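You operate a simulated robot arm through the tools that you are given. There is no shell and no other tool. Be economical: measure what you need, move in short steps, check, and stop when the job is done.

The job below is to be done with a simulated robot arm. You get a single attempt, and the scene is never put back.

TASK
Rub off the chalk stain under the measuring jug.
Fine: lift the jug aside on to the green mat; rub with the polishing pad and lay it back where it was; stand the jug back where it stood; no spill.

The check looks at the end state, three seconds after you hand in, the way a careful person would. Anything else that was tipped, shoved, dropped, spilled or broken makes it a failure.

THE ROBOT
A 6-joint arm with a two-finger parallel gripper, fixed in place. Base frame: the origin is at the foot of the arm, x ahead of it, y to its left, z up. Lengths are in mm, angles in rad, forces in N, time in s.
With the tool pointing down near the work surface it reaches from about 140 to 740 mm from the base axis. Its first joint turns from -2.897 to 2.897 rad. Payload 3.91 kg.
The tool frame sits at the grasp point between the pads (the TCP): z along the fingers, y along the line on which they close. The tips reach 30 mm beyond it. The gripper opens to 110 mm. The fingers are 20 mm wide and 10 mm thick; the gripper's body (48 by 112 mm) begins 55 mm behind the TCP.
Orientation is that of the tool frame in the base frame, as a unit quaternion [w, x, y, z]. With the fingers straight down and closing along the base's y, the tool's x points along the base's -x, its y along +y and its z along -z.

THE INTERFACE
- The arm moves only by the tool step_arm. Its argument "moves" is a list of rows, each an object (a shift or turn left out is 0, a gripper value left out holds the last) with "slide": the shift along the base's x, y, z in m, a list of three; "turn": the turn, a rotation vector about the base's x, y, z in rad, a list of three; "gripper": the gripper command, from -1 (shut) to 1 (fully open), values between in proportion. In form: [{"slide": [tx, ty, tz], "turn": [rx, ry, rz], "gripper": gripper}, ...]. A call has 1 to 12 rows; each row shifts and turns the commanded pose from where the row before left it. A row lasts 0.2 s, in which the tool goes at most 50 mm and 0.15 rad; a call with a longer step from one row to the next is refused whole, and so is a gripper value outside its range. Where a pose cannot be reached the arm comes as near as it can. A force on the tool above 40 N (or 10 N above the force at the start of the call, whichever is more), or a blocked arm, ends the call early, and 0.2 s more pass. Each finger travels about 45 mm/s and halts on what it meets, pressing with about 21 N; the grip force reading is that of the motor and also rises with nothing between the fingers. The clock runs only during rows and for 0.2 s after the last one: add rows that do not move to give the fingers time. The reply holds the time, the measured pose of the TCP, the force on the tool along the base axes, the opening and the grip force, in the units named above and with some noise.
- Cameras (640 x 400 px; columns grow to the right, rows downward): "scene" is fixed at [51, -647, 1490.4]; the picture's right is [0.74, -0.67, 0.00], its down [-0.33, -0.36, -0.87] and it looks along [0.59, 0.65, -0.49] (base axes); focal length 362 px, centre (320, 200). "wrist" rides on the gripper at [71, 22, -107] in the tool frame; the picture's right is [-0.29, 0.96, 0.00], its down [-0.76, -0.23, -0.61] and it looks along [-0.58, -0.18, 0.79] (tool axes); focal length 243 px, centre (320, 200). There is no depth. A picture from a camera that has moved, and an enlarged one, comes with that camera's place and axes in the base frame and with its lens. The place of the scene camera against the robot may be out by one fixed shift of up to 12 mm in any direction.
- camera(camera): a new picture of that camera. No time passes.
- lift_body(by): slides the trunk up (or, below 0, down) by that many mm; the arm rides with it, the base frame stays. It gives what a move gives, with no picture.
- zoom(camera, box): a new picture of the part [left, top, right, bottom] of that camera's present view, enlarged. No time passes.
- sign_off(): hands the job in; it is judged then, once.

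Work in short steps. Places have to be worked out from the pictures, the camera data and where the tool is seen: move nearer, look again, correct. Check each grasp and each placing, and mend what went wrong. You have 120 turns and 84 pictures in all, those below and enlarged ones among them. Open the gripper and draw the arm clear of the work before you hand the job in, unless the task says otherwise; then end with one line.

The tools are called after "Emit:" as name(argument=value, ...) on one line, values as JSON. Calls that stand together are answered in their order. step_arm: Moves the arm, as the interface text tells. Its arguments: {"type":"object","properties":{"moves":{"type":"array","items":{"type":"object","properties":{"slide":{"type":"array","items":{"type":"number"}},"turn":{"type":"array","items":{"type":"number"}},"gripper":{"type":"number"}}}}},"required":["moves"]} The other tools are called the same way: lift_body (by) slides the trunk up or down; camera (camera) takes a picture; zoom (camera, box) takes an enlarged picture of a part of a camera's view; sign_off () hands the job in.

At the start:

```text
time: 0.0
position: [362.6, 9.7, 1196.8]
tool_rot: [0.0, 0.0, 1.0, 0.0]
force: [0.6, -1.4, 0.1]
opening: 110.0
gripper_force: 0.1
trunk travel left (down, up): [-525.0, 65.0]
```

scene: 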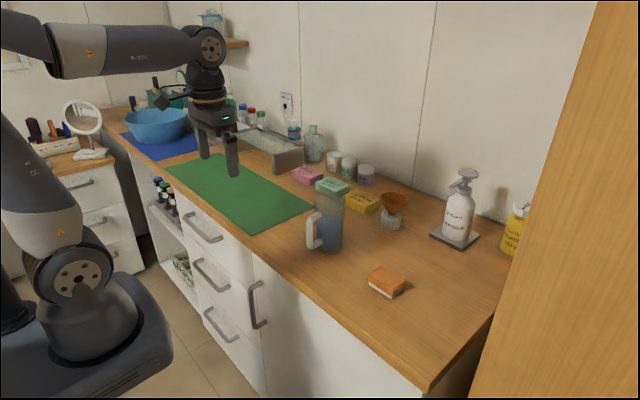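
wrist: 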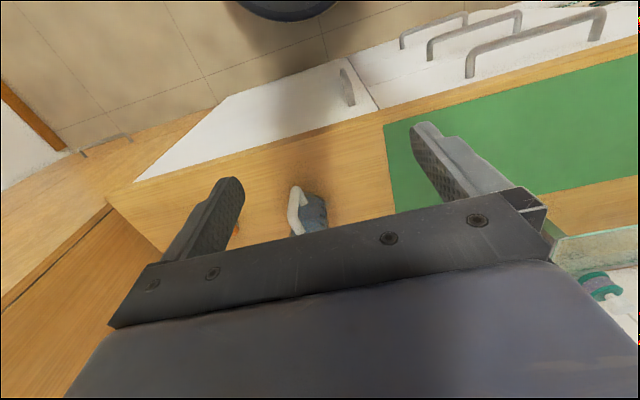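

I'll look closely at the jug, the pad candidates and the mat.

Emit:
zoom(camera="scene", box=[270, 150, 430, 310])

Emit:
zoom(camera="scene", box=[160, 80, 400, 230])

```text
2.50 times, centred on (350, 230) of scene
camera zoom: at [51.0, -647.0, 1490.4], right [0.74, -0.67, 0.0], down [-0.33, -0.36, -0.87], along [0.59, 0.65, -0.49], focal length 905 px, centre (245, 125)
```

zoom: 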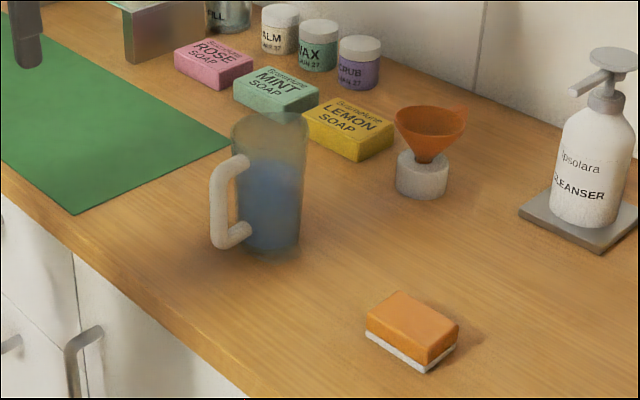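

```text
2.67 times, centred on (280, 155) of scene
camera zoom: at [51.0, -647.0, 1490.4], right [0.74, -0.67, 0.0], down [-0.33, -0.36, -0.87], along [0.59, 0.65, -0.49], focal length 965 px, centre (427, 320)
```

zoom: 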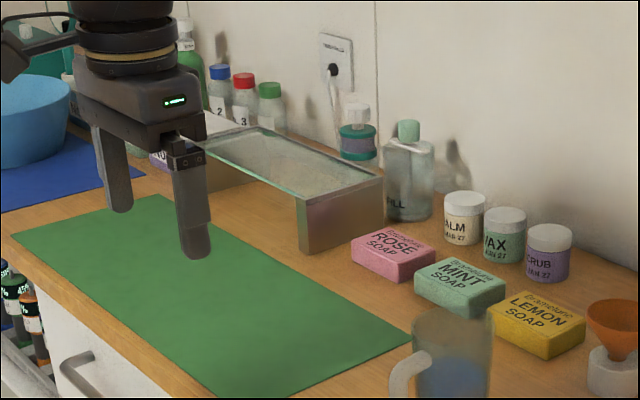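

Rough estimate: jug at (613,-68), about 77 mm wide and 145 tall; pad at (585,-281); mat x 480–710, y 110–735. I move over the jug at the present height and look with the wrist camera.

Emit:
step_arm(moves=[{"slide": [0.04, -0.013, 0]}, {"slide": [0.04, -0.013, 0]}, {"slide": [0.04, -0.013, 0]}, {"slide": [0.04, -0.013, 0]}, {"slide": [0.04, -0.013, 0]}, {"slide": [0.038, -0.013, 0]}, {}])

Emit:
camera(camera="wrist")

```text
time: 1.6
position: [600.1, -69.7, 1196.0]
tool_rot: [0.0, 0.001, 1.0, 0.0]
force: [-0.6, 0.6, 0.6]
opening: 110.2
gripper_force: 0.1
trunk travel left (down, up): [-525.0, 65.0]
```

```text
79 pictures are left
camera wrist: at [530.3, -47.1, 1304.1], right [0.29, 0.96, 0.0], down [0.76, -0.23, 0.61], along [0.58, -0.18, -0.79], focal length 243 px, centre (320, 200)
```

wrist: 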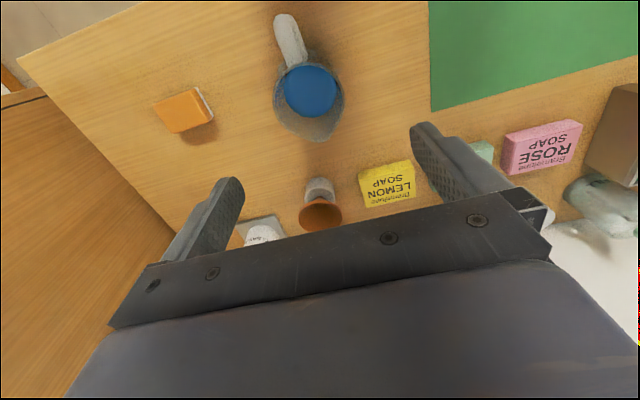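

Emit:
zoom(camera="wrist", box=[220, 0, 400, 150])

```text
2.67 times, centred on (310, 75) of wrist
camera zoom: at [530.3, -47.1, 1304.1], right [0.29, 0.96, 0.0], down [0.76, -0.23, 0.61], along [0.58, -0.18, -0.79], focal length 647 px, centre (347, 533)
```

zoom: 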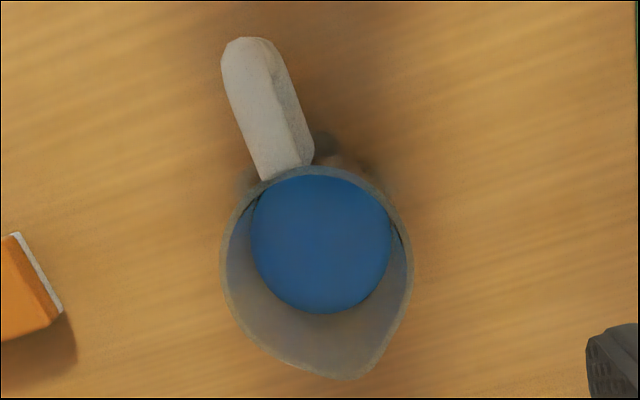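

The wrist view puts the jug near (592,-79), handle along -x, so closing along y suits. I come down a little, centred on it, to triangulate.

Emit:
step_arm(moves=[{"slide": [-0.004, -0.005, -0.033]}, {"slide": [-0.004, -0.005, -0.033]}, {}])

Emit:
camera(camera="wrist")

Emit:
zoom(camera="scene", box=[270, 100, 430, 260])

```text
time: 2.4
position: [593.0, -77.8, 1130.5]
tool_rot: [0.0, 0.0, 1.0, 0.0]
force: [-0.2, -0.3, 1.2]
opening: 110.2
gripper_force: 0.1
trunk travel left (down, up): [-525.0, 65.0]
```

```text
77 pictures are left
camera wrist: at [522.3, -56.4, 1238.1], right [0.29, 0.96, 0.0], down [0.76, -0.23, 0.61], along [0.58, -0.18, -0.79], focal length 243 px, centre (320, 200)
```

wrist: 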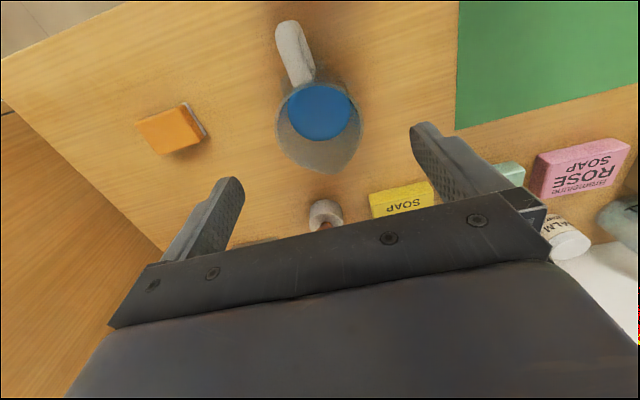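

```text
2.50 times, centred on (350, 180) of scene
camera zoom: at [51.0, -647.0, 1490.4], right [0.74, -0.67, 0.0], down [-0.33, -0.36, -0.87], along [0.59, 0.65, -0.49], focal length 905 px, centre (245, 250)
```

zoom: 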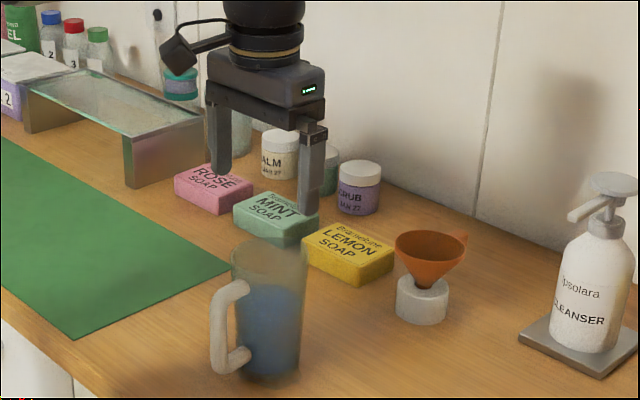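

Scene camera offset calibrated from the fingertips: the two views now agree on the jug at about (595,-81), rim at z≈1030. I centre and lower until the tips are just above the rim, then check.

Emit:
step_arm(moves=[{"slide": [0.002, -0.003, -0.03]}, {"slide": [0, 0, -0.033]}, {}])

Emit:
camera(camera="wrist")

Emit:
zoom(camera="scene", box=[270, 130, 430, 290])

```text
time: 3.2
position: [593.9, -81.6, 1069.8]
tool_rot: [0.0, 0.0, 1.0, 0.0]
force: [0.4, 0.1, -0.3]
opening: 110.0
gripper_force: 0.1
trunk travel left (down, up): [-525.0, 65.0]
```

```text
75 pictures are left
camera wrist: at [524.3, -59.5, 1175.3], right [0.29, 0.96, 0.0], down [0.76, -0.23, 0.61], along [0.58, -0.18, -0.79], focal length 243 px, centre (320, 200)
```

wrist: 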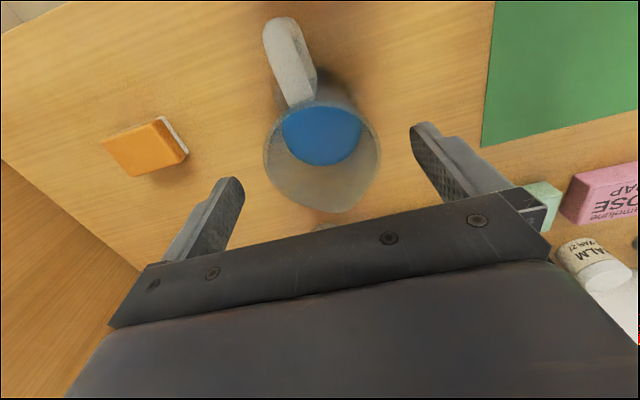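

```text
2.50 times, centred on (350, 210) of scene
camera zoom: at [51.0, -647.0, 1490.4], right [0.74, -0.67, 0.0], down [-0.33, -0.36, -0.87], along [0.59, 0.65, -0.49], focal length 905 px, centre (245, 175)
```

zoom: 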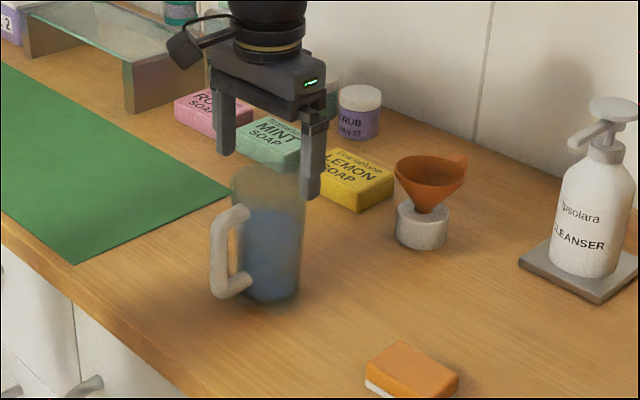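

Rim centre works out at about (594,-80), z≈1028. I descend to TCP z≈988 in short rows.

Emit:
step_arm(moves=[{"slide": [0, 0.0015, -0.025]}, {"slide": [0, 0, -0.025]}, {"slide": [0, 0, -0.025]}, {"slide": [0, 0, -0.004]}, {}])

Emit:
camera(camera="wrist")

Emit:
zoom(camera="scene", box=[270, 150, 390, 270])

```text
time: 4.4
position: [593.3, -78.8, 989.5]
tool_rot: [0.0, 0.0, 1.0, 0.001]
force: [-0.7, -0.3, -0.4]
opening: 110.1
gripper_force: 0.0
trunk travel left (down, up): [-525.0, 65.0]
```

```text
73 pictures are left
camera wrist: at [524.0, -57.7, 1095.7], right [0.29, 0.96, 0.0], down [0.76, -0.23, 0.61], along [0.58, -0.18, -0.79], focal length 243 px, centre (320, 200)
```

wrist: 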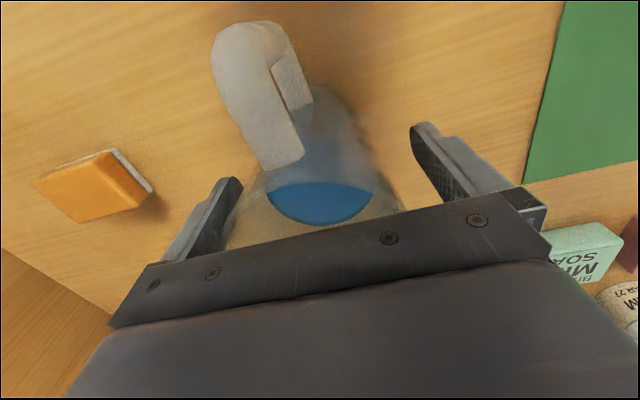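

```text
3.33 times, centred on (330, 210) of scene
camera zoom: at [51.0, -647.0, 1490.4], right [0.74, -0.67, 0.0], down [-0.33, -0.36, -0.87], along [0.59, 0.65, -0.49], focal length 1206 px, centre (287, 167)
```

zoom: 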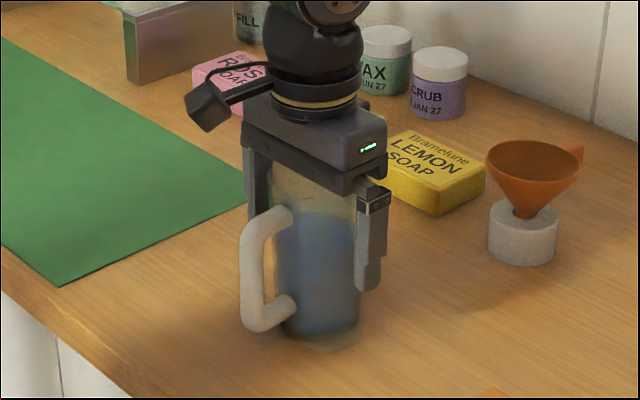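

Well clear all round; I close the fingers on the jug.

Emit:
step_arm(moves=[{"slide": [0, -0.001, 0]}, {"gripper": -1}, {"gripper": -1}, {"gripper": -1}, {"gripper": -1}, {"gripper": -1}])

Emit:
zoom(camera="scene", box=[270, 150, 390, 270])

```text
time: 5.8
position: [594.4, -81.3, 990.1]
tool_rot: [0.0, 0.0, 1.0, 0.001]
force: [-0.2, -1.3, 1.7]
opening: 83.7
gripper_force: 21.2
trunk travel left (down, up): [-525.0, 65.0]
```

```text
3.33 times, centred on (330, 210) of scene
camera zoom: at [51.0, -647.0, 1490.4], right [0.74, -0.67, 0.0], down [-0.33, -0.36, -0.87], along [0.59, 0.65, -0.49], focal length 1206 px, centre (287, 167)
```

zoom: 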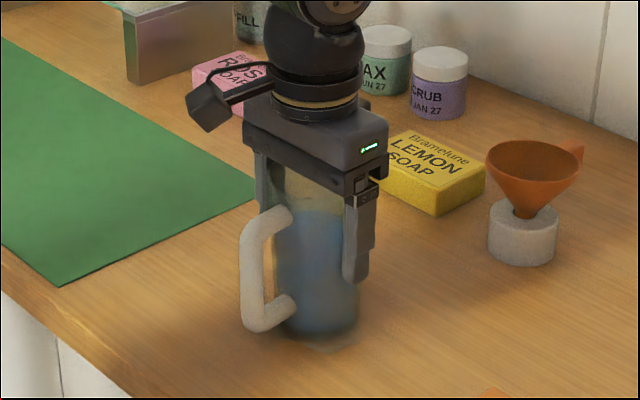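

Grip holds at 83.7 mm, jug unmoved. I lift gently.

Emit:
step_arm(moves=[{"slide": [0, 0, 0.004]}, {"slide": [0, 0, 0.008]}, {"slide": [0, 0, 0.012]}, {"slide": [0, 0, 0.015]}, {"slide": [0, 0, 0.015]}, {"slide": [0, 0, 0.01]}, {"slide": [0, 0, 0.005]}, {}])

Emit:
zoom(camera="scene", box=[270, 130, 410, 270])

```text
time: 7.6
position: [593.8, -79.5, 1059.1]
tool_rot: [0.0, -0.001, 1.0, 0.001]
force: [0.0, -0.6, -3.4]
opening: 83.5
gripper_force: 20.9
trunk travel left (down, up): [-525.0, 65.0]
```

```text
2.86 times, centred on (340, 200) of scene
camera zoom: at [51.0, -647.0, 1490.4], right [0.74, -0.67, 0.0], down [-0.33, -0.36, -0.87], along [0.59, 0.65, -0.49], focal length 1034 px, centre (263, 200)
```

zoom: 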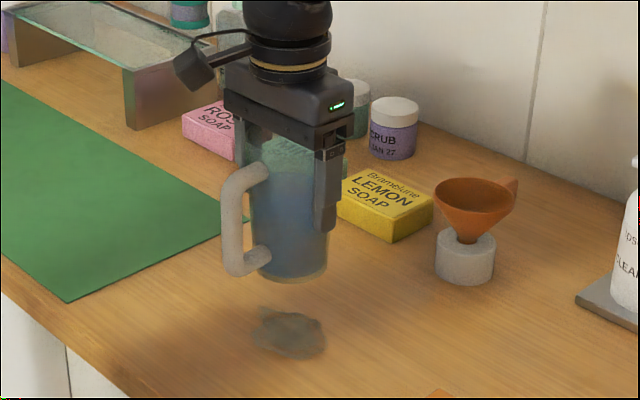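

Jug lifted level, stain visible beneath. I carry it smoothly toward the mat at y≈200.

Emit:
step_arm(moves=[{"slide": [0, 0.008, 0]}, {"slide": [0, 0.016, 0]}, {"slide": [0, 0.026, 0]}, {"slide": [0, 0.032, 0]}, {"slide": [0, 0.034, 0]}, {"slide": [0, 0.034, 0]}, {"slide": [0, 0.034, 0]}, {"slide": [0, 0.034, 0]}, {"slide": [0, 0.028, 0]}, {"slide": [0, 0.02, 0]}, {"slide": [0, 0.01, 0]}, {"slide": [0, 0.004, 0]}])

Emit:
camera(camera="scene")

```text
time: 10.2
position: [594.1, 200.3, 1056.9]
tool_rot: [0.0, 0.0, 1.0, 0.001]
force: [-0.1, 0.3, -3.9]
opening: 83.3
gripper_force: 20.6
trunk travel left (down, up): [-525.0, 65.0]
```

```text
69 pictures are left
```

scene: 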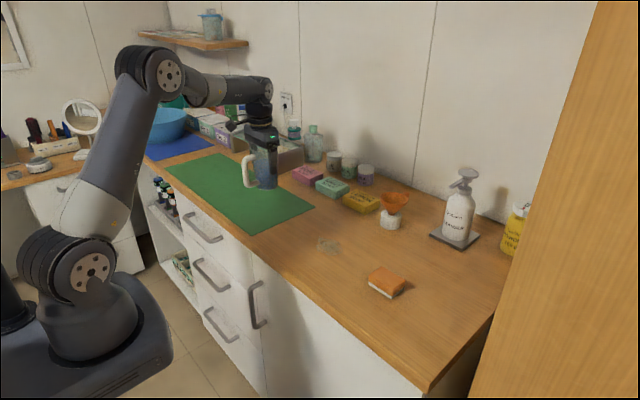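

Over the mat. I lower, slowing near the surface.

Emit:
step_arm(moves=[{"slide": [0, 0, -0.01]}, {"slide": [0, 0, -0.018]}, {"slide": [0, 0, -0.016]}, {"slide": [0, 0, -0.01]}, {"slide": [0, 0, -0.005]}, {"slide": [0, 0, -0.002]}, {}])

Emit:
zoom(camera="scene", box=[200, 100, 320, 220])

```text
time: 11.8
position: [594.6, 200.0, 996.7]
tool_rot: [0.0, 0.0, 1.0, 0.0]
force: [0.5, -0.8, -3.2]
opening: 83.3
gripper_force: 20.7
trunk travel left (down, up): [-525.0, 65.0]
```

```text
3.33 times, centred on (260, 160) of scene
camera zoom: at [51.0, -647.0, 1490.4], right [0.74, -0.67, 0.0], down [-0.33, -0.36, -0.87], along [0.59, 0.65, -0.49], focal length 1206 px, centre (520, 333)
```

zoom: 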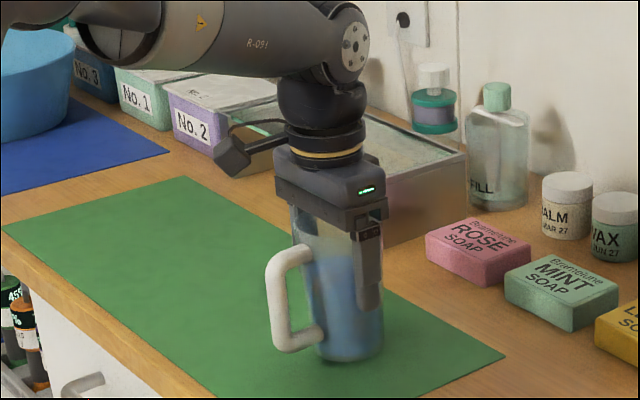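

Creep down in 1 mm rows watching the force.

Emit:
step_arm(moves=[{"slide": [0, 0, -0.001]}, {"slide": [0, 0, -0.001]}, {"slide": [0, 0, -0.001]}, {"slide": [0, 0, -0.001]}, {}])

```text
time: 13.0
position: [594.5, 199.3, 992.2]
tool_rot: [0.0, 0.001, 1.0, 0.001]
force: [0.1, -0.1, -4.4]
opening: 83.3
gripper_force: 21.4
trunk travel left (down, up): [-525.0, 65.0]
```

Emit:
step_arm(moves=[{"slide": [0, 0, -0.001]}, {"slide": [0, 0, -0.001]}, {}])

```text
time: 13.8
position: [593.5, 199.5, 990.8]
tool_rot: [0.001, 0.001, 1.0, 0.0]
force: [0.8, -0.1, 1.0]
opening: 83.6
gripper_force: 21.1
trunk travel left (down, up): [-525.0, 65.0]
```

The weight has come off: the jug stands on the mat. I open and rise straight up.

Emit:
step_arm(moves=[{"gripper": 1}, {"gripper": 1}, {"gripper": 1}, {"gripper": 1}, {"slide": [0, 0, 0.02]}, {"slide": [0, 0, 0.04]}, {"slide": [0, 0, 0.045]}, {"slide": [0, 0, 0.045]}, {"slide": [0, 0, 0.045]}, {}])

Emit:
camera(camera="wrist")

Emit:
zoom(camera="scene", box=[230, 130, 430, 310])

```text
time: 16.0
position: [592.8, 201.6, 1185.9]
tool_rot: [-0.001, 0.001, 1.0, 0.0]
force: [-0.2, 0.0, -0.3]
opening: 109.9
gripper_force: 0.0
trunk travel left (down, up): [-525.0, 65.0]
```

```text
67 pictures are left
camera wrist: at [523.6, 222.0, 1292.6], right [0.29, 0.96, 0.0], down [0.76, -0.23, 0.61], along [0.58, -0.18, -0.79], focal length 243 px, centre (320, 200)
```

wrist: 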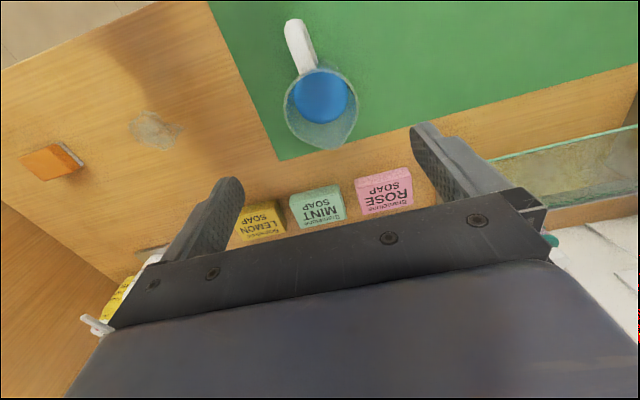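

```text
2.22 times, centred on (330, 220) of scene
camera zoom: at [51.0, -647.0, 1490.4], right [0.74, -0.67, 0.0], down [-0.33, -0.36, -0.87], along [0.59, 0.65, -0.49], focal length 804 px, centre (298, 156)
```

zoom: 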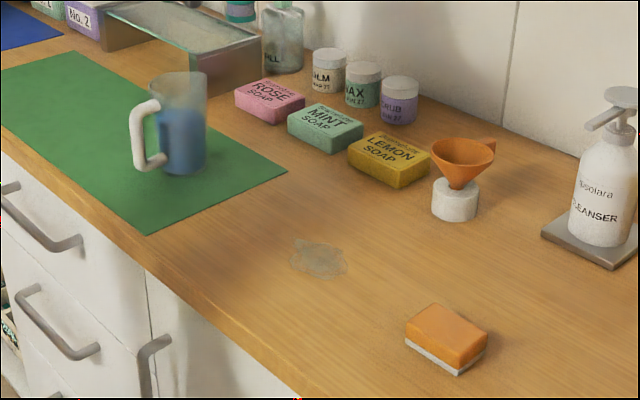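

Jug stands on the mat, upright. Pad estimated at (572,-292); I travel above it for a closer look.

Emit:
step_arm(moves=[{"slide": [-0.002, -0.045, 0]}, {"slide": [-0.002, -0.045, 0]}, {"slide": [-0.002, -0.045, 0]}, {"slide": [-0.002, -0.045, 0]}, {"slide": [-0.002, -0.045, 0]}, {"slide": [-0.002, -0.045, 0]}, {"slide": [-0.002, -0.045, 0]}, {"slide": [-0.002, -0.045, 0]}, {"slide": [-0.002, -0.045, 0]}, {"slide": [-0.002, -0.045, 0]}, {"slide": [0, -0.04, -0.025]}, {}])

Emit:
camera(camera="wrist")

```text
time: 18.6
position: [576.0, -290.5, 1161.2]
tool_rot: [0.0, 0.0, 1.0, 0.0]
force: [0.8, -0.3, 0.2]
opening: 110.0
gripper_force: 0.1
trunk travel left (down, up): [-525.0, 65.0]
```

```text
65 pictures are left
camera wrist: at [504.6, -269.0, 1267.9], right [0.29, 0.96, 0.0], down [0.76, -0.23, 0.61], along [0.58, -0.18, -0.79], focal length 243 px, centre (320, 200)
```

wrist: 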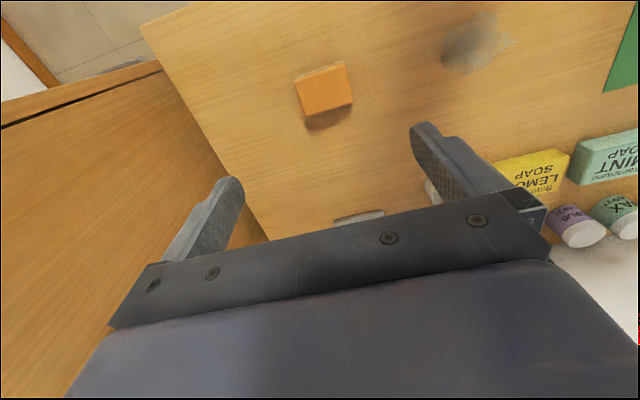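

Zoom on the pad and the stain for measuring.

Emit:
zoom(camera="wrist", box=[270, 40, 390, 140])

Emit:
zoom(camera="wrist", box=[410, 0, 550, 90])

Emit:
zoom(camera="scene", box=[300, 220, 430, 310])

```text
4.00 times, centred on (330, 90) of wrist
camera zoom: at [504.6, -269.0, 1267.9], right [0.29, 0.96, 0.0], down [0.76, -0.23, 0.61], along [0.58, -0.18, -0.79], focal length 970 px, centre (280, 640)
```

zoom: 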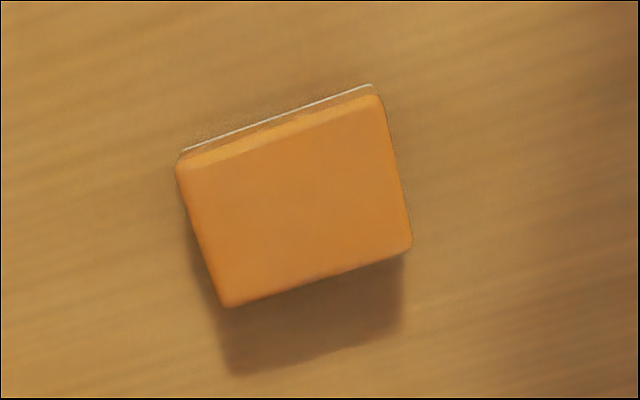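

```text
4.44 times, centred on (480, 45) of wrist
camera zoom: at [504.6, -269.0, 1267.9], right [0.29, 0.96, 0.0], down [0.76, -0.23, 0.61], along [0.58, -0.18, -0.79], focal length 1078 px, centre (-391, 889)
```

zoom: 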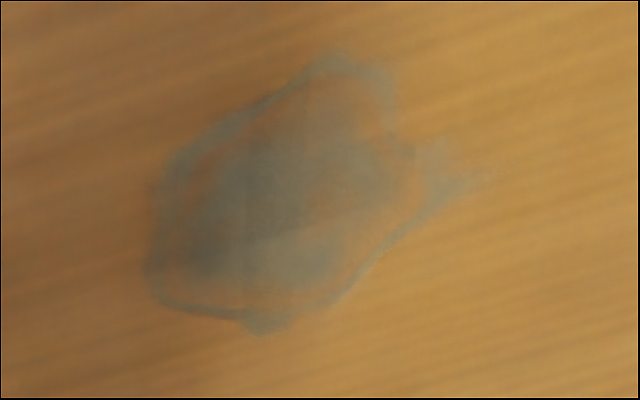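

```text
4.44 times, centred on (365, 265) of scene
camera zoom: at [51.0, -647.0, 1490.4], right [0.74, -0.67, 0.0], down [-0.33, -0.36, -0.87], along [0.59, 0.65, -0.49], focal length 1608 px, centre (120, -89)
```

zoom: 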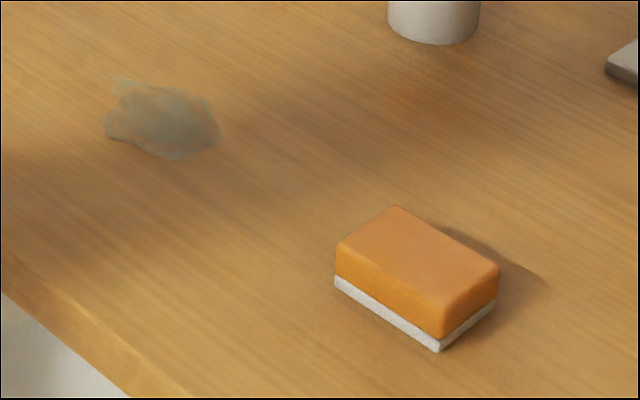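

The pad is axis-aligned, about 67 (y) × 47 (x), centred near (583,-288); the stain spans x 558–626, y −130…−38. I centre on the pad, descend partway and check.

Emit:
step_arm(moves=[{"slide": [0.007, 0.0025, -0.04]}, {"slide": [0, 0, -0.045]}, {"slide": [0, 0, -0.045]}, {"slide": [0, 0, -0.02]}, {}])

Emit:
camera(camera="wrist")

Emit:
zoom(camera="scene", box=[330, 210, 450, 310])

```text
time: 19.8
position: [581.0, -287.6, 1010.5]
tool_rot: [0.0, 0.0, 1.0, 0.0]
force: [-0.6, 0.2, -0.4]
opening: 110.0
gripper_force: 0.0
trunk travel left (down, up): [-525.0, 65.0]
```

```text
61 pictures are left
camera wrist: at [511.3, -266.2, 1117.3], right [0.29, 0.96, 0.0], down [0.76, -0.23, 0.61], along [0.58, -0.18, -0.79], focal length 243 px, centre (320, 200)
```

wrist: 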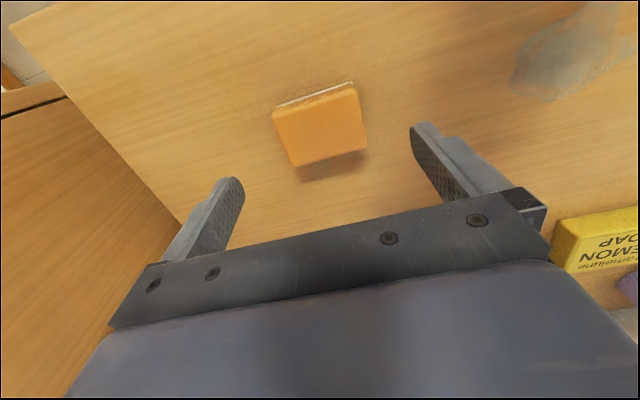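

```text
4.00 times, centred on (390, 260) of scene
camera zoom: at [51.0, -647.0, 1490.4], right [0.74, -0.67, 0.0], down [-0.33, -0.36, -0.87], along [0.59, 0.65, -0.49], focal length 1447 px, centre (40, -40)
```

zoom: 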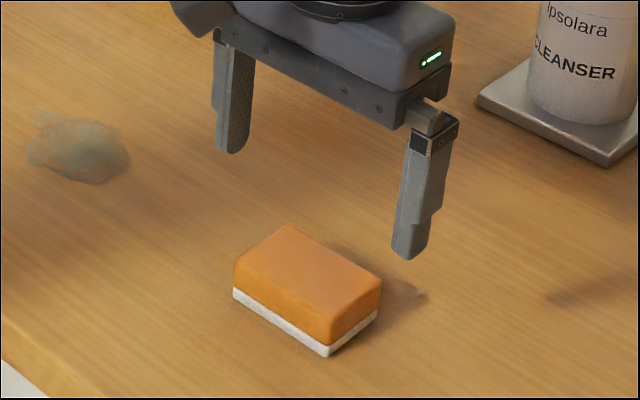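

Alignment good: pad centre ≈ (582.5,-288), top ≈ z 923. I descend so the tips sit about 7 mm over the table and close.

Emit:
step_arm(moves=[{"slide": [0.001, 0, -0.03]}, {"slide": [0, 0, -0.025]}, {"slide": [0, 0, -0.012]}, {"slide": [0, 0, -0.006]}, {}])

Emit:
zoom(camera="scene", box=[330, 210, 450, 310])

```text
time: 21.0
position: [582.1, -287.1, 938.7]
tool_rot: [0.0, 0.0, 1.0, -0.001]
force: [0.4, 0.4, -0.8]
opening: 109.7
gripper_force: 0.0
trunk travel left (down, up): [-525.0, 65.0]
```

```text
4.00 times, centred on (390, 260) of scene
camera zoom: at [51.0, -647.0, 1490.4], right [0.74, -0.67, 0.0], down [-0.33, -0.36, -0.87], along [0.59, 0.65, -0.49], focal length 1447 px, centre (40, -40)
```

zoom: 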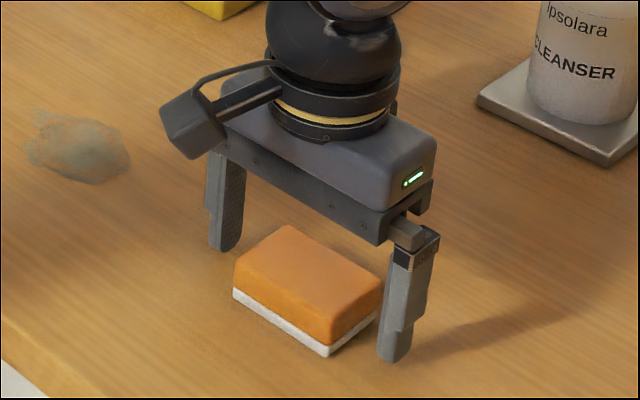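

Emit:
step_arm(moves=[{"gripper": -1}, {"gripper": -1}, {"gripper": -1}, {"gripper": -1}, {"gripper": -1}, {"gripper": -1}])

Emit:
zoom(camera="scene", box=[330, 210, 450, 310])

Emit:
camera(camera="wrist")

```text
time: 22.4
position: [582.1, -286.7, 938.3]
tool_rot: [0.0, 0.0, 1.0, 0.0]
force: [1.1, 0.1, 0.2]
opening: 69.1
gripper_force: 20.8
trunk travel left (down, up): [-525.0, 65.0]
```

```text
4.00 times, centred on (390, 260) of scene
camera zoom: at [51.0, -647.0, 1490.4], right [0.74, -0.67, 0.0], down [-0.33, -0.36, -0.87], along [0.59, 0.65, -0.49], focal length 1447 px, centre (40, -40)
```

zoom: 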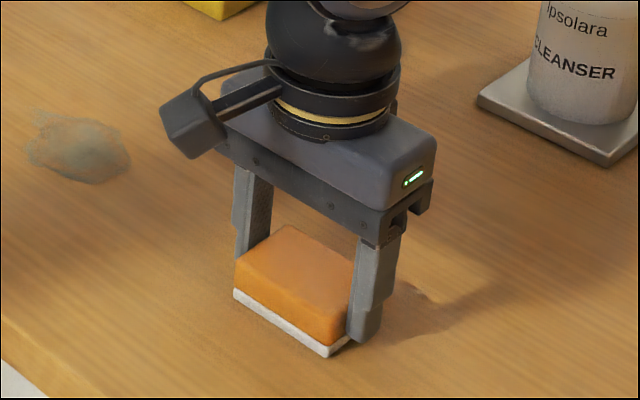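

```text
57 pictures are left
camera wrist: at [512.0, -266.3, 1045.0], right [0.29, 0.96, 0.0], down [0.76, -0.23, 0.61], along [0.58, -0.18, -0.79], focal length 243 px, centre (320, 200)
```

wrist: 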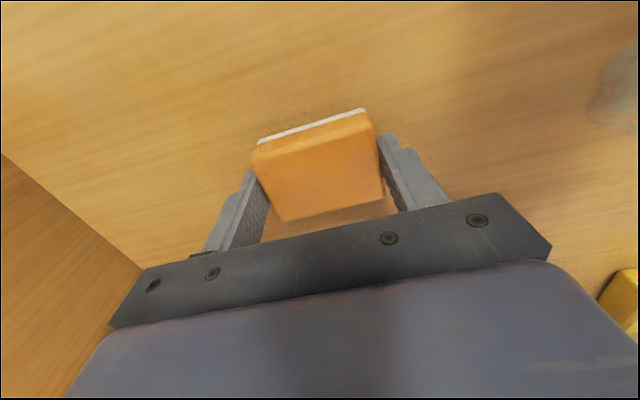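

Held at 69 mm. Release pose noted: TCP (582.1,-286.9,938.5). I lift 30 mm and carry it to the stain.

Emit:
step_arm(moves=[{"slide": [0, 0, 0.01]}, {"slide": [0, 0, 0.02]}, {"slide": [0.002, 0.04, 0]}, {"slide": [0.002, 0.04, 0]}, {"slide": [0.002, 0.04, 0]}, {"slide": [0.002, 0.04, 0]}, {"slide": [0.002, 0.04, 0]}, {"slide": [0, 0, -0.015]}, {"slide": [0, 0, -0.008]}, {}])

Emit:
zoom(camera="scene", box=[270, 190, 390, 290])

```text
time: 24.6
position: [593.2, -86.7, 945.6]
tool_rot: [0.0, 0.001, 1.0, 0.0]
force: [0.2, -0.2, 0.2]
opening: 69.4
gripper_force: 21.4
trunk travel left (down, up): [-525.0, 65.0]
```

```text
4.00 times, centred on (330, 240) of scene
camera zoom: at [51.0, -647.0, 1490.4], right [0.74, -0.67, 0.0], down [-0.33, -0.36, -0.87], along [0.59, 0.65, -0.49], focal length 1447 px, centre (280, 40)
```

zoom: 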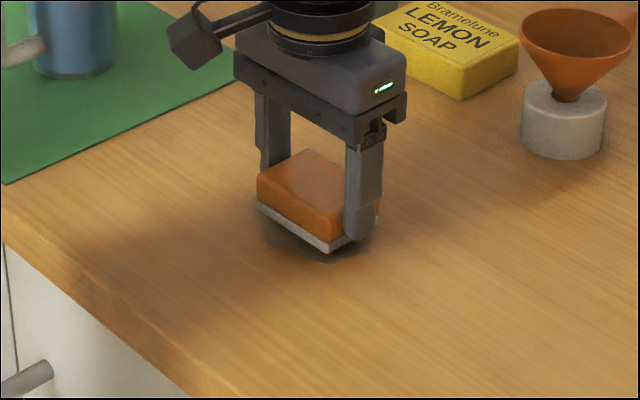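

Now I lower to contact, watching the force.

Emit:
step_arm(moves=[{"slide": [0, 0, -0.004]}, {"slide": [0, 0, -0.002]}, {"slide": [0, 0, -0.002]}, {"slide": [0, 0, -0.001]}, {}])

```text
time: 25.8
position: [592.3, -87.0, 937.3]
tool_rot: [0.001, -0.001, 1.0, -0.001]
force: [-0.7, 0.8, 16.1]
opening: 69.4
gripper_force: 20.9
trunk travel left (down, up): [-525.0, 65.0]
```

Contact at 16 N. I rub in y-direction strokes with overlapping x-lanes.

Emit:
step_arm(moves=[{"slide": [0, 0.014, 0]}, {"slide": [0, 0.014, 0]}, {"slide": [0, -0.014, 0]}, {"slide": [0, -0.014, 0]}, {"slide": [0, -0.014, 0]}, {"slide": [0, -0.012, 0]}, {"slide": [0.012, 0, 0]}, {"slide": [0.008, 0, 0]}, {"slide": [0, 0.018, 0]}, {"slide": [0, 0.018, 0]}, {"slide": [0, 0.018, 0]}, {}])

```text
time: 28.4
position: [611.9, -59.8, 936.5]
tool_rot: [0.0, -0.001, 1.0, 0.0]
force: [-0.2, -1.8, 8.2]
opening: 69.2
gripper_force: 20.5
trunk travel left (down, up): [-525.0, 65.0]
```

Emit:
step_arm(moves=[{"slide": [0, -0.018, 0]}, {"slide": [0, -0.018, 0]}, {"slide": [0, -0.018, 0]}, {"slide": [-0.02, 0, 0]}, {"slide": [-0.02, 0, 0]}, {"slide": [0, 0.018, 0]}, {"slide": [0, 0.018, 0]}, {"slide": [0, 0.018, 0]}, {"slide": [0, -0.018, 0]}, {"slide": [0, -0.018, 0]}, {"slide": [0, -0.018, 0]}, {}])

Emit:
zoom(camera="scene", box=[270, 190, 390, 290])

```text
time: 31.0
position: [571.7, -112.4, 936.3]
tool_rot: [0.001, -0.001, 1.0, 0.0]
force: [0.9, 3.2, 10.9]
opening: 68.8
gripper_force: 20.9
trunk travel left (down, up): [-525.0, 65.0]
```

```text
4.00 times, centred on (330, 240) of scene
camera zoom: at [51.0, -647.0, 1490.4], right [0.74, -0.67, 0.0], down [-0.33, -0.36, -0.87], along [0.59, 0.65, -0.49], focal length 1447 px, centre (280, 40)
```

zoom: 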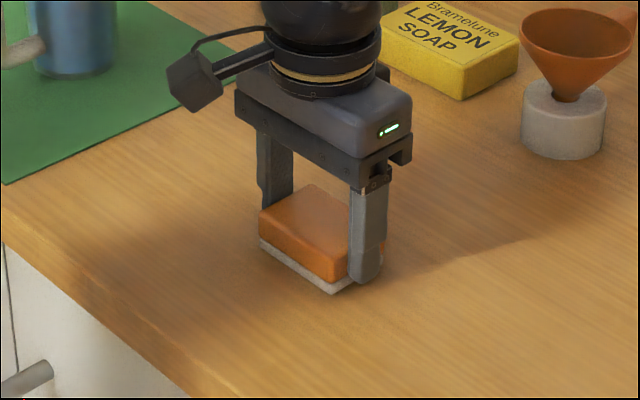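

No stain visible around the pad. One more pass over the middle and the far side, then I lift for a look.

Emit:
step_arm(moves=[{"slide": [0.011, 0.018, 0]}, {"slide": [0, 0.018, 0]}, {"slide": [0, 0.018, 0]}, {"slide": [0.018, 0, 0]}, {"slide": [0, -0.018, 0]}, {"slide": [0, -0.018, 0]}, {"slide": [0, -0.018, 0]}, {"slide": [0, 0, 0.01]}, {"slide": [0, -0.03, 0.02]}, {"slide": [0, -0.05, 0.02]}, {"slide": [0, -0.05, 0]}, {}])

Emit:
zoom(camera="scene", box=[270, 190, 390, 290])

Emit:
camera(camera="wrist")

```text
refused: row 10 steps farther than a row can; nothing moved
```

```text
4.00 times, centred on (330, 240) of scene
camera zoom: at [51.0, -647.0, 1490.4], right [0.74, -0.67, 0.0], down [-0.33, -0.36, -0.87], along [0.59, 0.65, -0.49], focal length 1447 px, centre (280, 40)
```

zoom: 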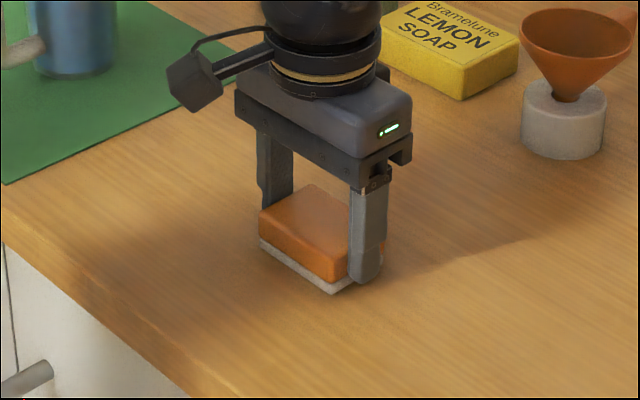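

```text
53 pictures are left
camera wrist: at [501.3, -91.2, 1042.9], right [0.29, 0.96, 0.0], down [0.76, -0.23, 0.61], along [0.58, -0.18, -0.79], focal length 243 px, centre (320, 200)
```

wrist: 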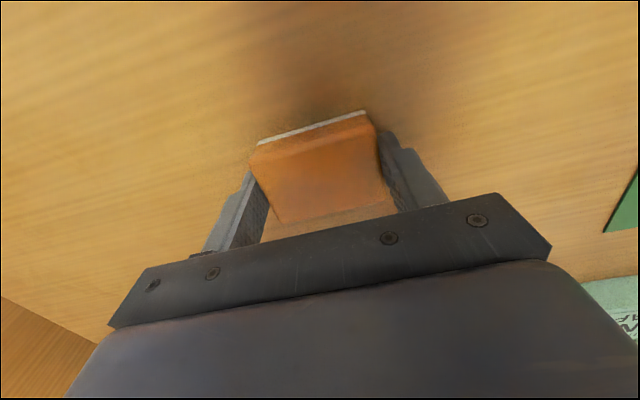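

One step was over-long and nothing moved; I repeat with shorter steps.

Emit:
step_arm(moves=[{"slide": [0.011, 0.018, 0]}, {"slide": [0, 0.018, 0]}, {"slide": [0, 0.018, 0]}, {"slide": [0.018, 0, 0]}, {"slide": [0, -0.018, 0]}, {"slide": [0, -0.018, 0]}, {"slide": [0, -0.018, 0]}, {"slide": [0, 0, 0.01]}, {"slide": [0, -0.03, 0.02]}, {"slide": [0, -0.045, 0.01]}, {"slide": [0, -0.045, 0]}, {}])

Emit:
zoom(camera="scene", box=[270, 190, 390, 290])

Emit:
camera(camera="wrist")

```text
time: 33.6
position: [602.7, -234.6, 976.8]
tool_rot: [0.001, -0.001, 1.0, 0.0]
force: [-0.1, 0.2, -0.9]
opening: 69.3
gripper_force: 21.2
trunk travel left (down, up): [-525.0, 65.0]
```

```text
4.00 times, centred on (330, 240) of scene
camera zoom: at [51.0, -647.0, 1490.4], right [0.74, -0.67, 0.0], down [-0.33, -0.36, -0.87], along [0.59, 0.65, -0.49], focal length 1447 px, centre (280, 40)
```

zoom: 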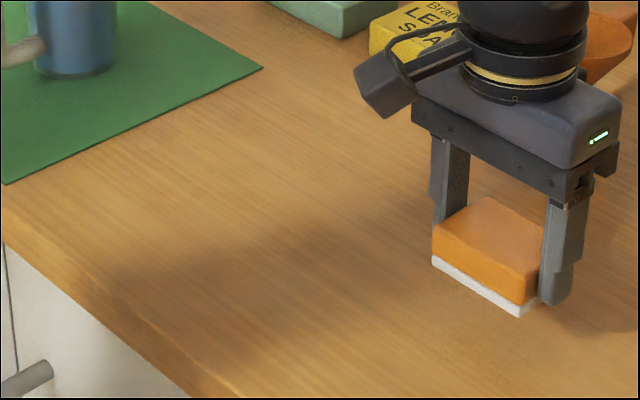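

```text
51 pictures are left
camera wrist: at [531.5, -212.7, 1083.0], right [0.29, 0.96, 0.0], down [0.76, -0.23, 0.61], along [0.58, -0.18, -0.79], focal length 243 px, centre (320, 200)
```

wrist: 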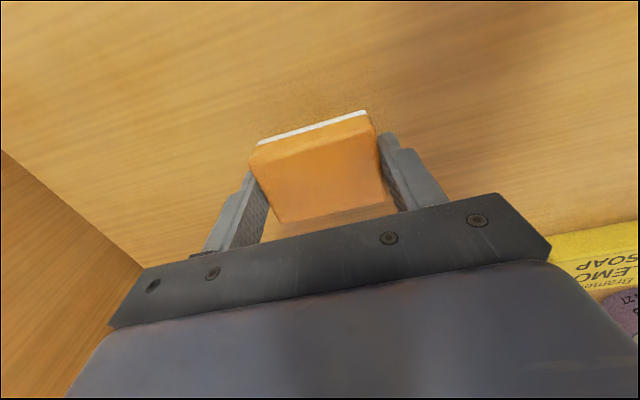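

Stain gone. Net commanded offset from the pick-up pose is (+19,+54,+38) mm; I reverse that, slowing at the end.

Emit:
step_arm(moves=[{"slide": [-0.006, -0.018, 0]}, {"slide": [-0.007, -0.018, 0]}, {"slide": [-0.006, -0.018, 0]}, {"slide": [0, 0, -0.02]}, {"slide": [0, 0, -0.012]}, {"slide": [0, 0, -0.003]}, {"slide": [0, 0, -0.002]}, {}])

Emit:
zoom(camera="scene", box=[330, 210, 450, 310])

```text
time: 35.4
position: [581.4, -287.3, 938.1]
tool_rot: [-0.001, 0.001, 1.0, 0.0]
force: [0.5, 0.0, -0.5]
opening: 69.3
gripper_force: 21.2
trunk travel left (down, up): [-525.0, 65.0]
```

```text
4.00 times, centred on (390, 260) of scene
camera zoom: at [51.0, -647.0, 1490.4], right [0.74, -0.67, 0.0], down [-0.33, -0.36, -0.87], along [0.59, 0.65, -0.49], focal length 1447 px, centre (40, -40)
```

zoom: 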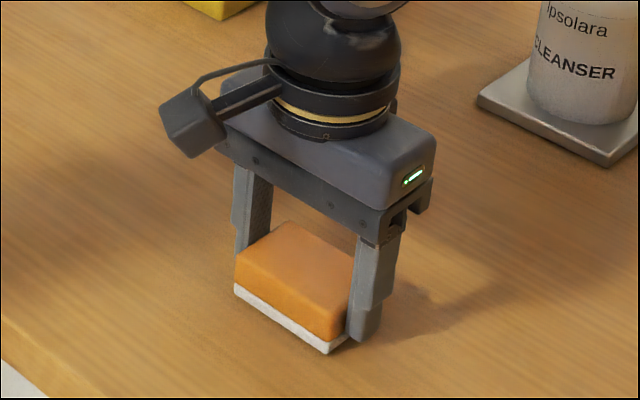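

Pose matches; the pad is perhaps 1–2 mm off the surface. I lower a touch more.

Emit:
step_arm(moves=[{"slide": [0, 0, -0.001]}, {"slide": [0, 0, -0.001]}, {}])

```text
time: 36.2
position: [582.1, -288.0, 936.4]
tool_rot: [0.0, 0.0, 1.0, 0.0]
force: [0.3, 0.7, 0.0]
opening: 69.3
gripper_force: 21.3
trunk travel left (down, up): [-525.0, 65.0]
```

Emit:
step_arm(moves=[{"slide": [0, 0, -0.0007]}, {"slide": [0, 0, -0.0007]}, {}])

```text
time: 37.0
position: [582.2, -287.5, 936.3]
tool_rot: [0.0, 0.0, 1.0, -0.001]
force: [-0.6, -0.8, 3.3]
opening: 69.4
gripper_force: 20.9
trunk travel left (down, up): [-525.0, 65.0]
```

Touching at 3 N. I open and rise.

Emit:
step_arm(moves=[{"gripper": 1}, {"gripper": 1}, {"gripper": 1}, {"gripper": 1}, {"gripper": 1}, {"slide": [0, 0, 0.03]}, {"slide": [0, 0, 0.045]}, {"slide": [0, 0, 0.045]}, {"slide": [0, 0, 0.045]}, {"slide": [0, 0, 0.045]}, {"slide": [0, 0, 0.04]}, {}])

Emit:
zoom(camera="scene", box=[330, 210, 450, 310])

Emit:
zoom(camera="scene", box=[300, 220, 430, 310])

Emit:
camera(camera="wrist")

```text
time: 39.6
position: [583.1, -288.0, 1185.4]
tool_rot: [0.0, 0.0, 1.0, 0.001]
force: [0.6, 0.2, -0.2]
opening: 110.0
gripper_force: 0.1
trunk travel left (down, up): [-525.0, 65.0]
```

```text
4.00 times, centred on (390, 260) of scene
camera zoom: at [51.0, -647.0, 1490.4], right [0.74, -0.67, 0.0], down [-0.33, -0.36, -0.87], along [0.59, 0.65, -0.49], focal length 1447 px, centre (40, -40)
```

zoom: 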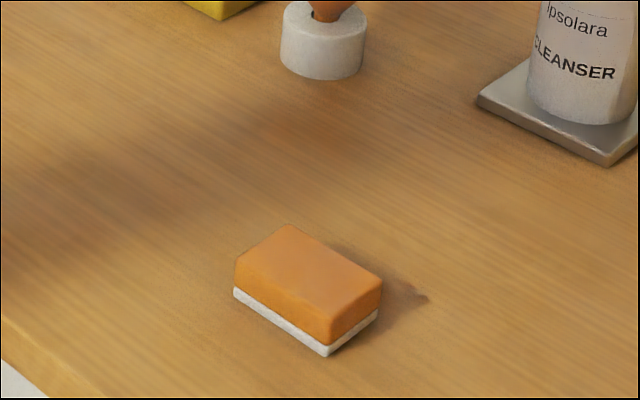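

```text
4.44 times, centred on (365, 265) of scene
camera zoom: at [51.0, -647.0, 1490.4], right [0.74, -0.67, 0.0], down [-0.33, -0.36, -0.87], along [0.59, 0.65, -0.49], focal length 1608 px, centre (120, -89)
```

zoom: 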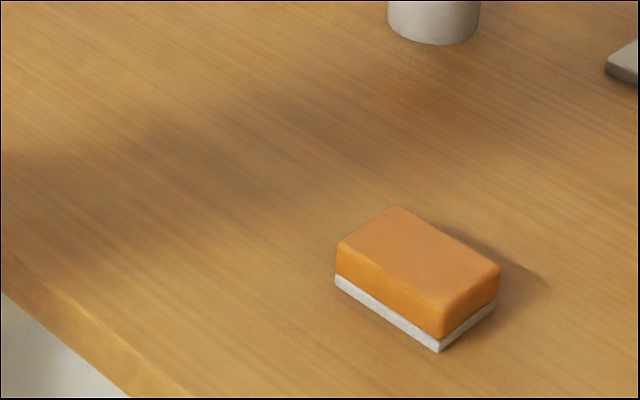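

```text
47 pictures are left
camera wrist: at [512.8, -266.2, 1291.8], right [0.29, 0.96, 0.0], down [0.76, -0.23, 0.61], along [0.58, -0.18, -0.79], focal length 243 px, centre (320, 200)
```

wrist: 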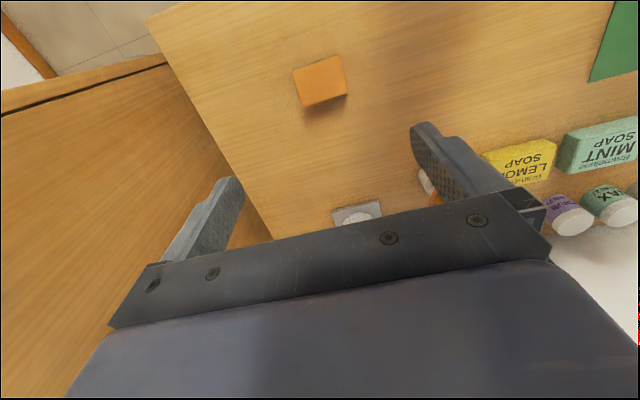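

Pad is back within a pixel of its old place. I travel toward the jug, pausing over the rubbed spot to inspect it.

Emit:
step_arm(moves=[{"slide": [0.0022, 0.042, 0]}, {"slide": [0.0022, 0.042, 0]}, {"slide": [0.0022, 0.042, 0]}, {"slide": [0.0022, 0.042, 0]}, {"slide": [0.0022, 0.042, 0]}, {}])

Emit:
zoom(camera="wrist", box=[220, 0, 420, 150])

```text
time: 41.0
position: [593.7, -76.1, 1186.0]
tool_rot: [0.001, 0.001, 1.0, 0.0]
force: [-0.6, -0.6, -0.1]
opening: 110.2
gripper_force: 0.0
trunk travel left (down, up): [-525.0, 65.0]
```

```text
2.67 times, centred on (320, 75) of wrist
camera zoom: at [523.3, -55.2, 1292.6], right [0.29, 0.96, 0.0], down [0.76, -0.23, 0.61], along [0.58, -0.18, -0.79], focal length 647 px, centre (320, 533)
```

zoom: 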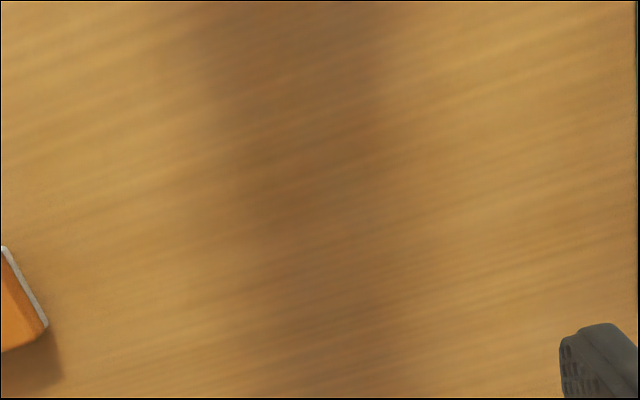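

Wood is clean (only the arm's shadow). On to the jug at (594,200).

Emit:
step_arm(moves=[{"slide": [0, 0.04, 0]}, {"slide": [0, 0.04, 0]}, {"slide": [0, 0.04, 0]}, {"slide": [0, 0.04, 0]}, {"slide": [0, 0.04, 0]}, {"slide": [0, 0.04, 0]}, {"slide": [0, 0.036, 0]}, {"slide": [0, 0, -0.045]}, {"slide": [0, 0, -0.045]}, {"slide": [0, 0, -0.03]}, {}])

Emit:
camera(camera="wrist")

```text
time: 43.4
position: [593.7, 197.5, 1065.3]
tool_rot: [0.0, 0.0, 1.0, 0.0]
force: [0.0, 0.1, 0.2]
opening: 109.8
gripper_force: 0.1
trunk travel left (down, up): [-525.0, 65.0]
```

```text
45 pictures are left
camera wrist: at [522.9, 219.8, 1172.7], right [0.29, 0.96, 0.0], down [0.76, -0.23, 0.61], along [0.58, -0.18, -0.79], focal length 243 px, centre (320, 200)
```

wrist: 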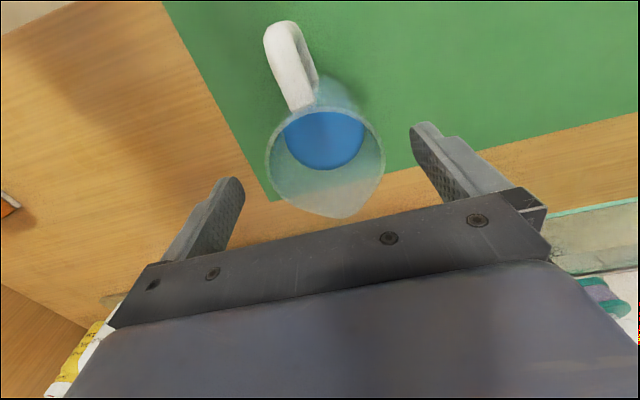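

Aligned like before; shift +2 mm in y, descend and grip.

Emit:
step_arm(moves=[{"slide": [0, 0.002, -0.025]}, {"slide": [0, 0, -0.025]}, {"slide": [0, 0, -0.02]}, {"slide": [0, 0, -0.006]}, {}, {"gripper": -1}, {"gripper": -1}, {"gripper": -1}, {"gripper": -1}, {"gripper": -1}])

Emit:
zoom(camera="scene", box=[200, 100, 320, 220])

```text
time: 45.6
position: [592.7, 202.2, 989.8]
tool_rot: [0.0, 0.0, 1.0, 0.0]
force: [0.6, -0.5, 0.4]
opening: 82.7
gripper_force: 21.4
trunk travel left (down, up): [-525.0, 65.0]
```

```text
3.33 times, centred on (260, 160) of scene
camera zoom: at [51.0, -647.0, 1490.4], right [0.74, -0.67, 0.0], down [-0.33, -0.36, -0.87], along [0.59, 0.65, -0.49], focal length 1206 px, centre (520, 333)
```

zoom: 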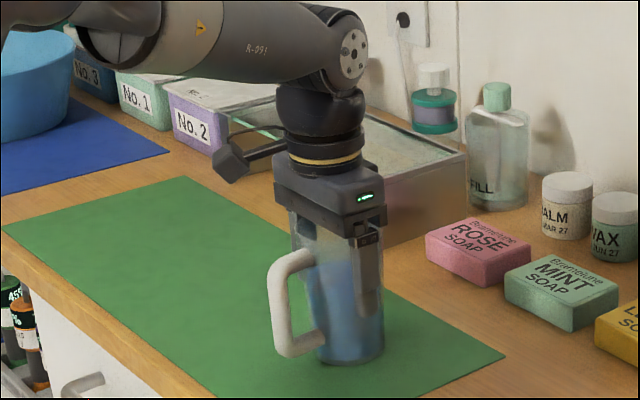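

Gripped at 82.7 mm. I lift gently.

Emit:
step_arm(moves=[{"slide": [0, 0, 0.004]}, {"slide": [0, 0, 0.008]}, {"slide": [0, 0, 0.012]}, {"slide": [0, 0, 0.015]}, {"slide": [0, 0, 0.015]}, {"slide": [0, 0, 0.01]}, {"slide": [0, 0, 0.005]}, {}])

Emit:
zoom(camera="scene", box=[200, 100, 320, 220])

```text
time: 47.4
position: [591.9, 200.4, 1058.1]
tool_rot: [0.0, 0.0, 1.0, 0.001]
force: [-0.4, 0.7, -3.5]
opening: 82.7
gripper_force: 21.5
trunk travel left (down, up): [-525.0, 65.0]
```

```text
3.33 times, centred on (260, 160) of scene
camera zoom: at [51.0, -647.0, 1490.4], right [0.74, -0.67, 0.0], down [-0.33, -0.36, -0.87], along [0.59, 0.65, -0.49], focal length 1206 px, centre (520, 333)
```

zoom: 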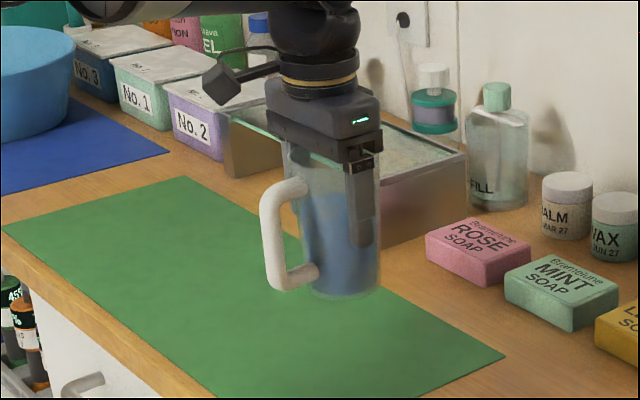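

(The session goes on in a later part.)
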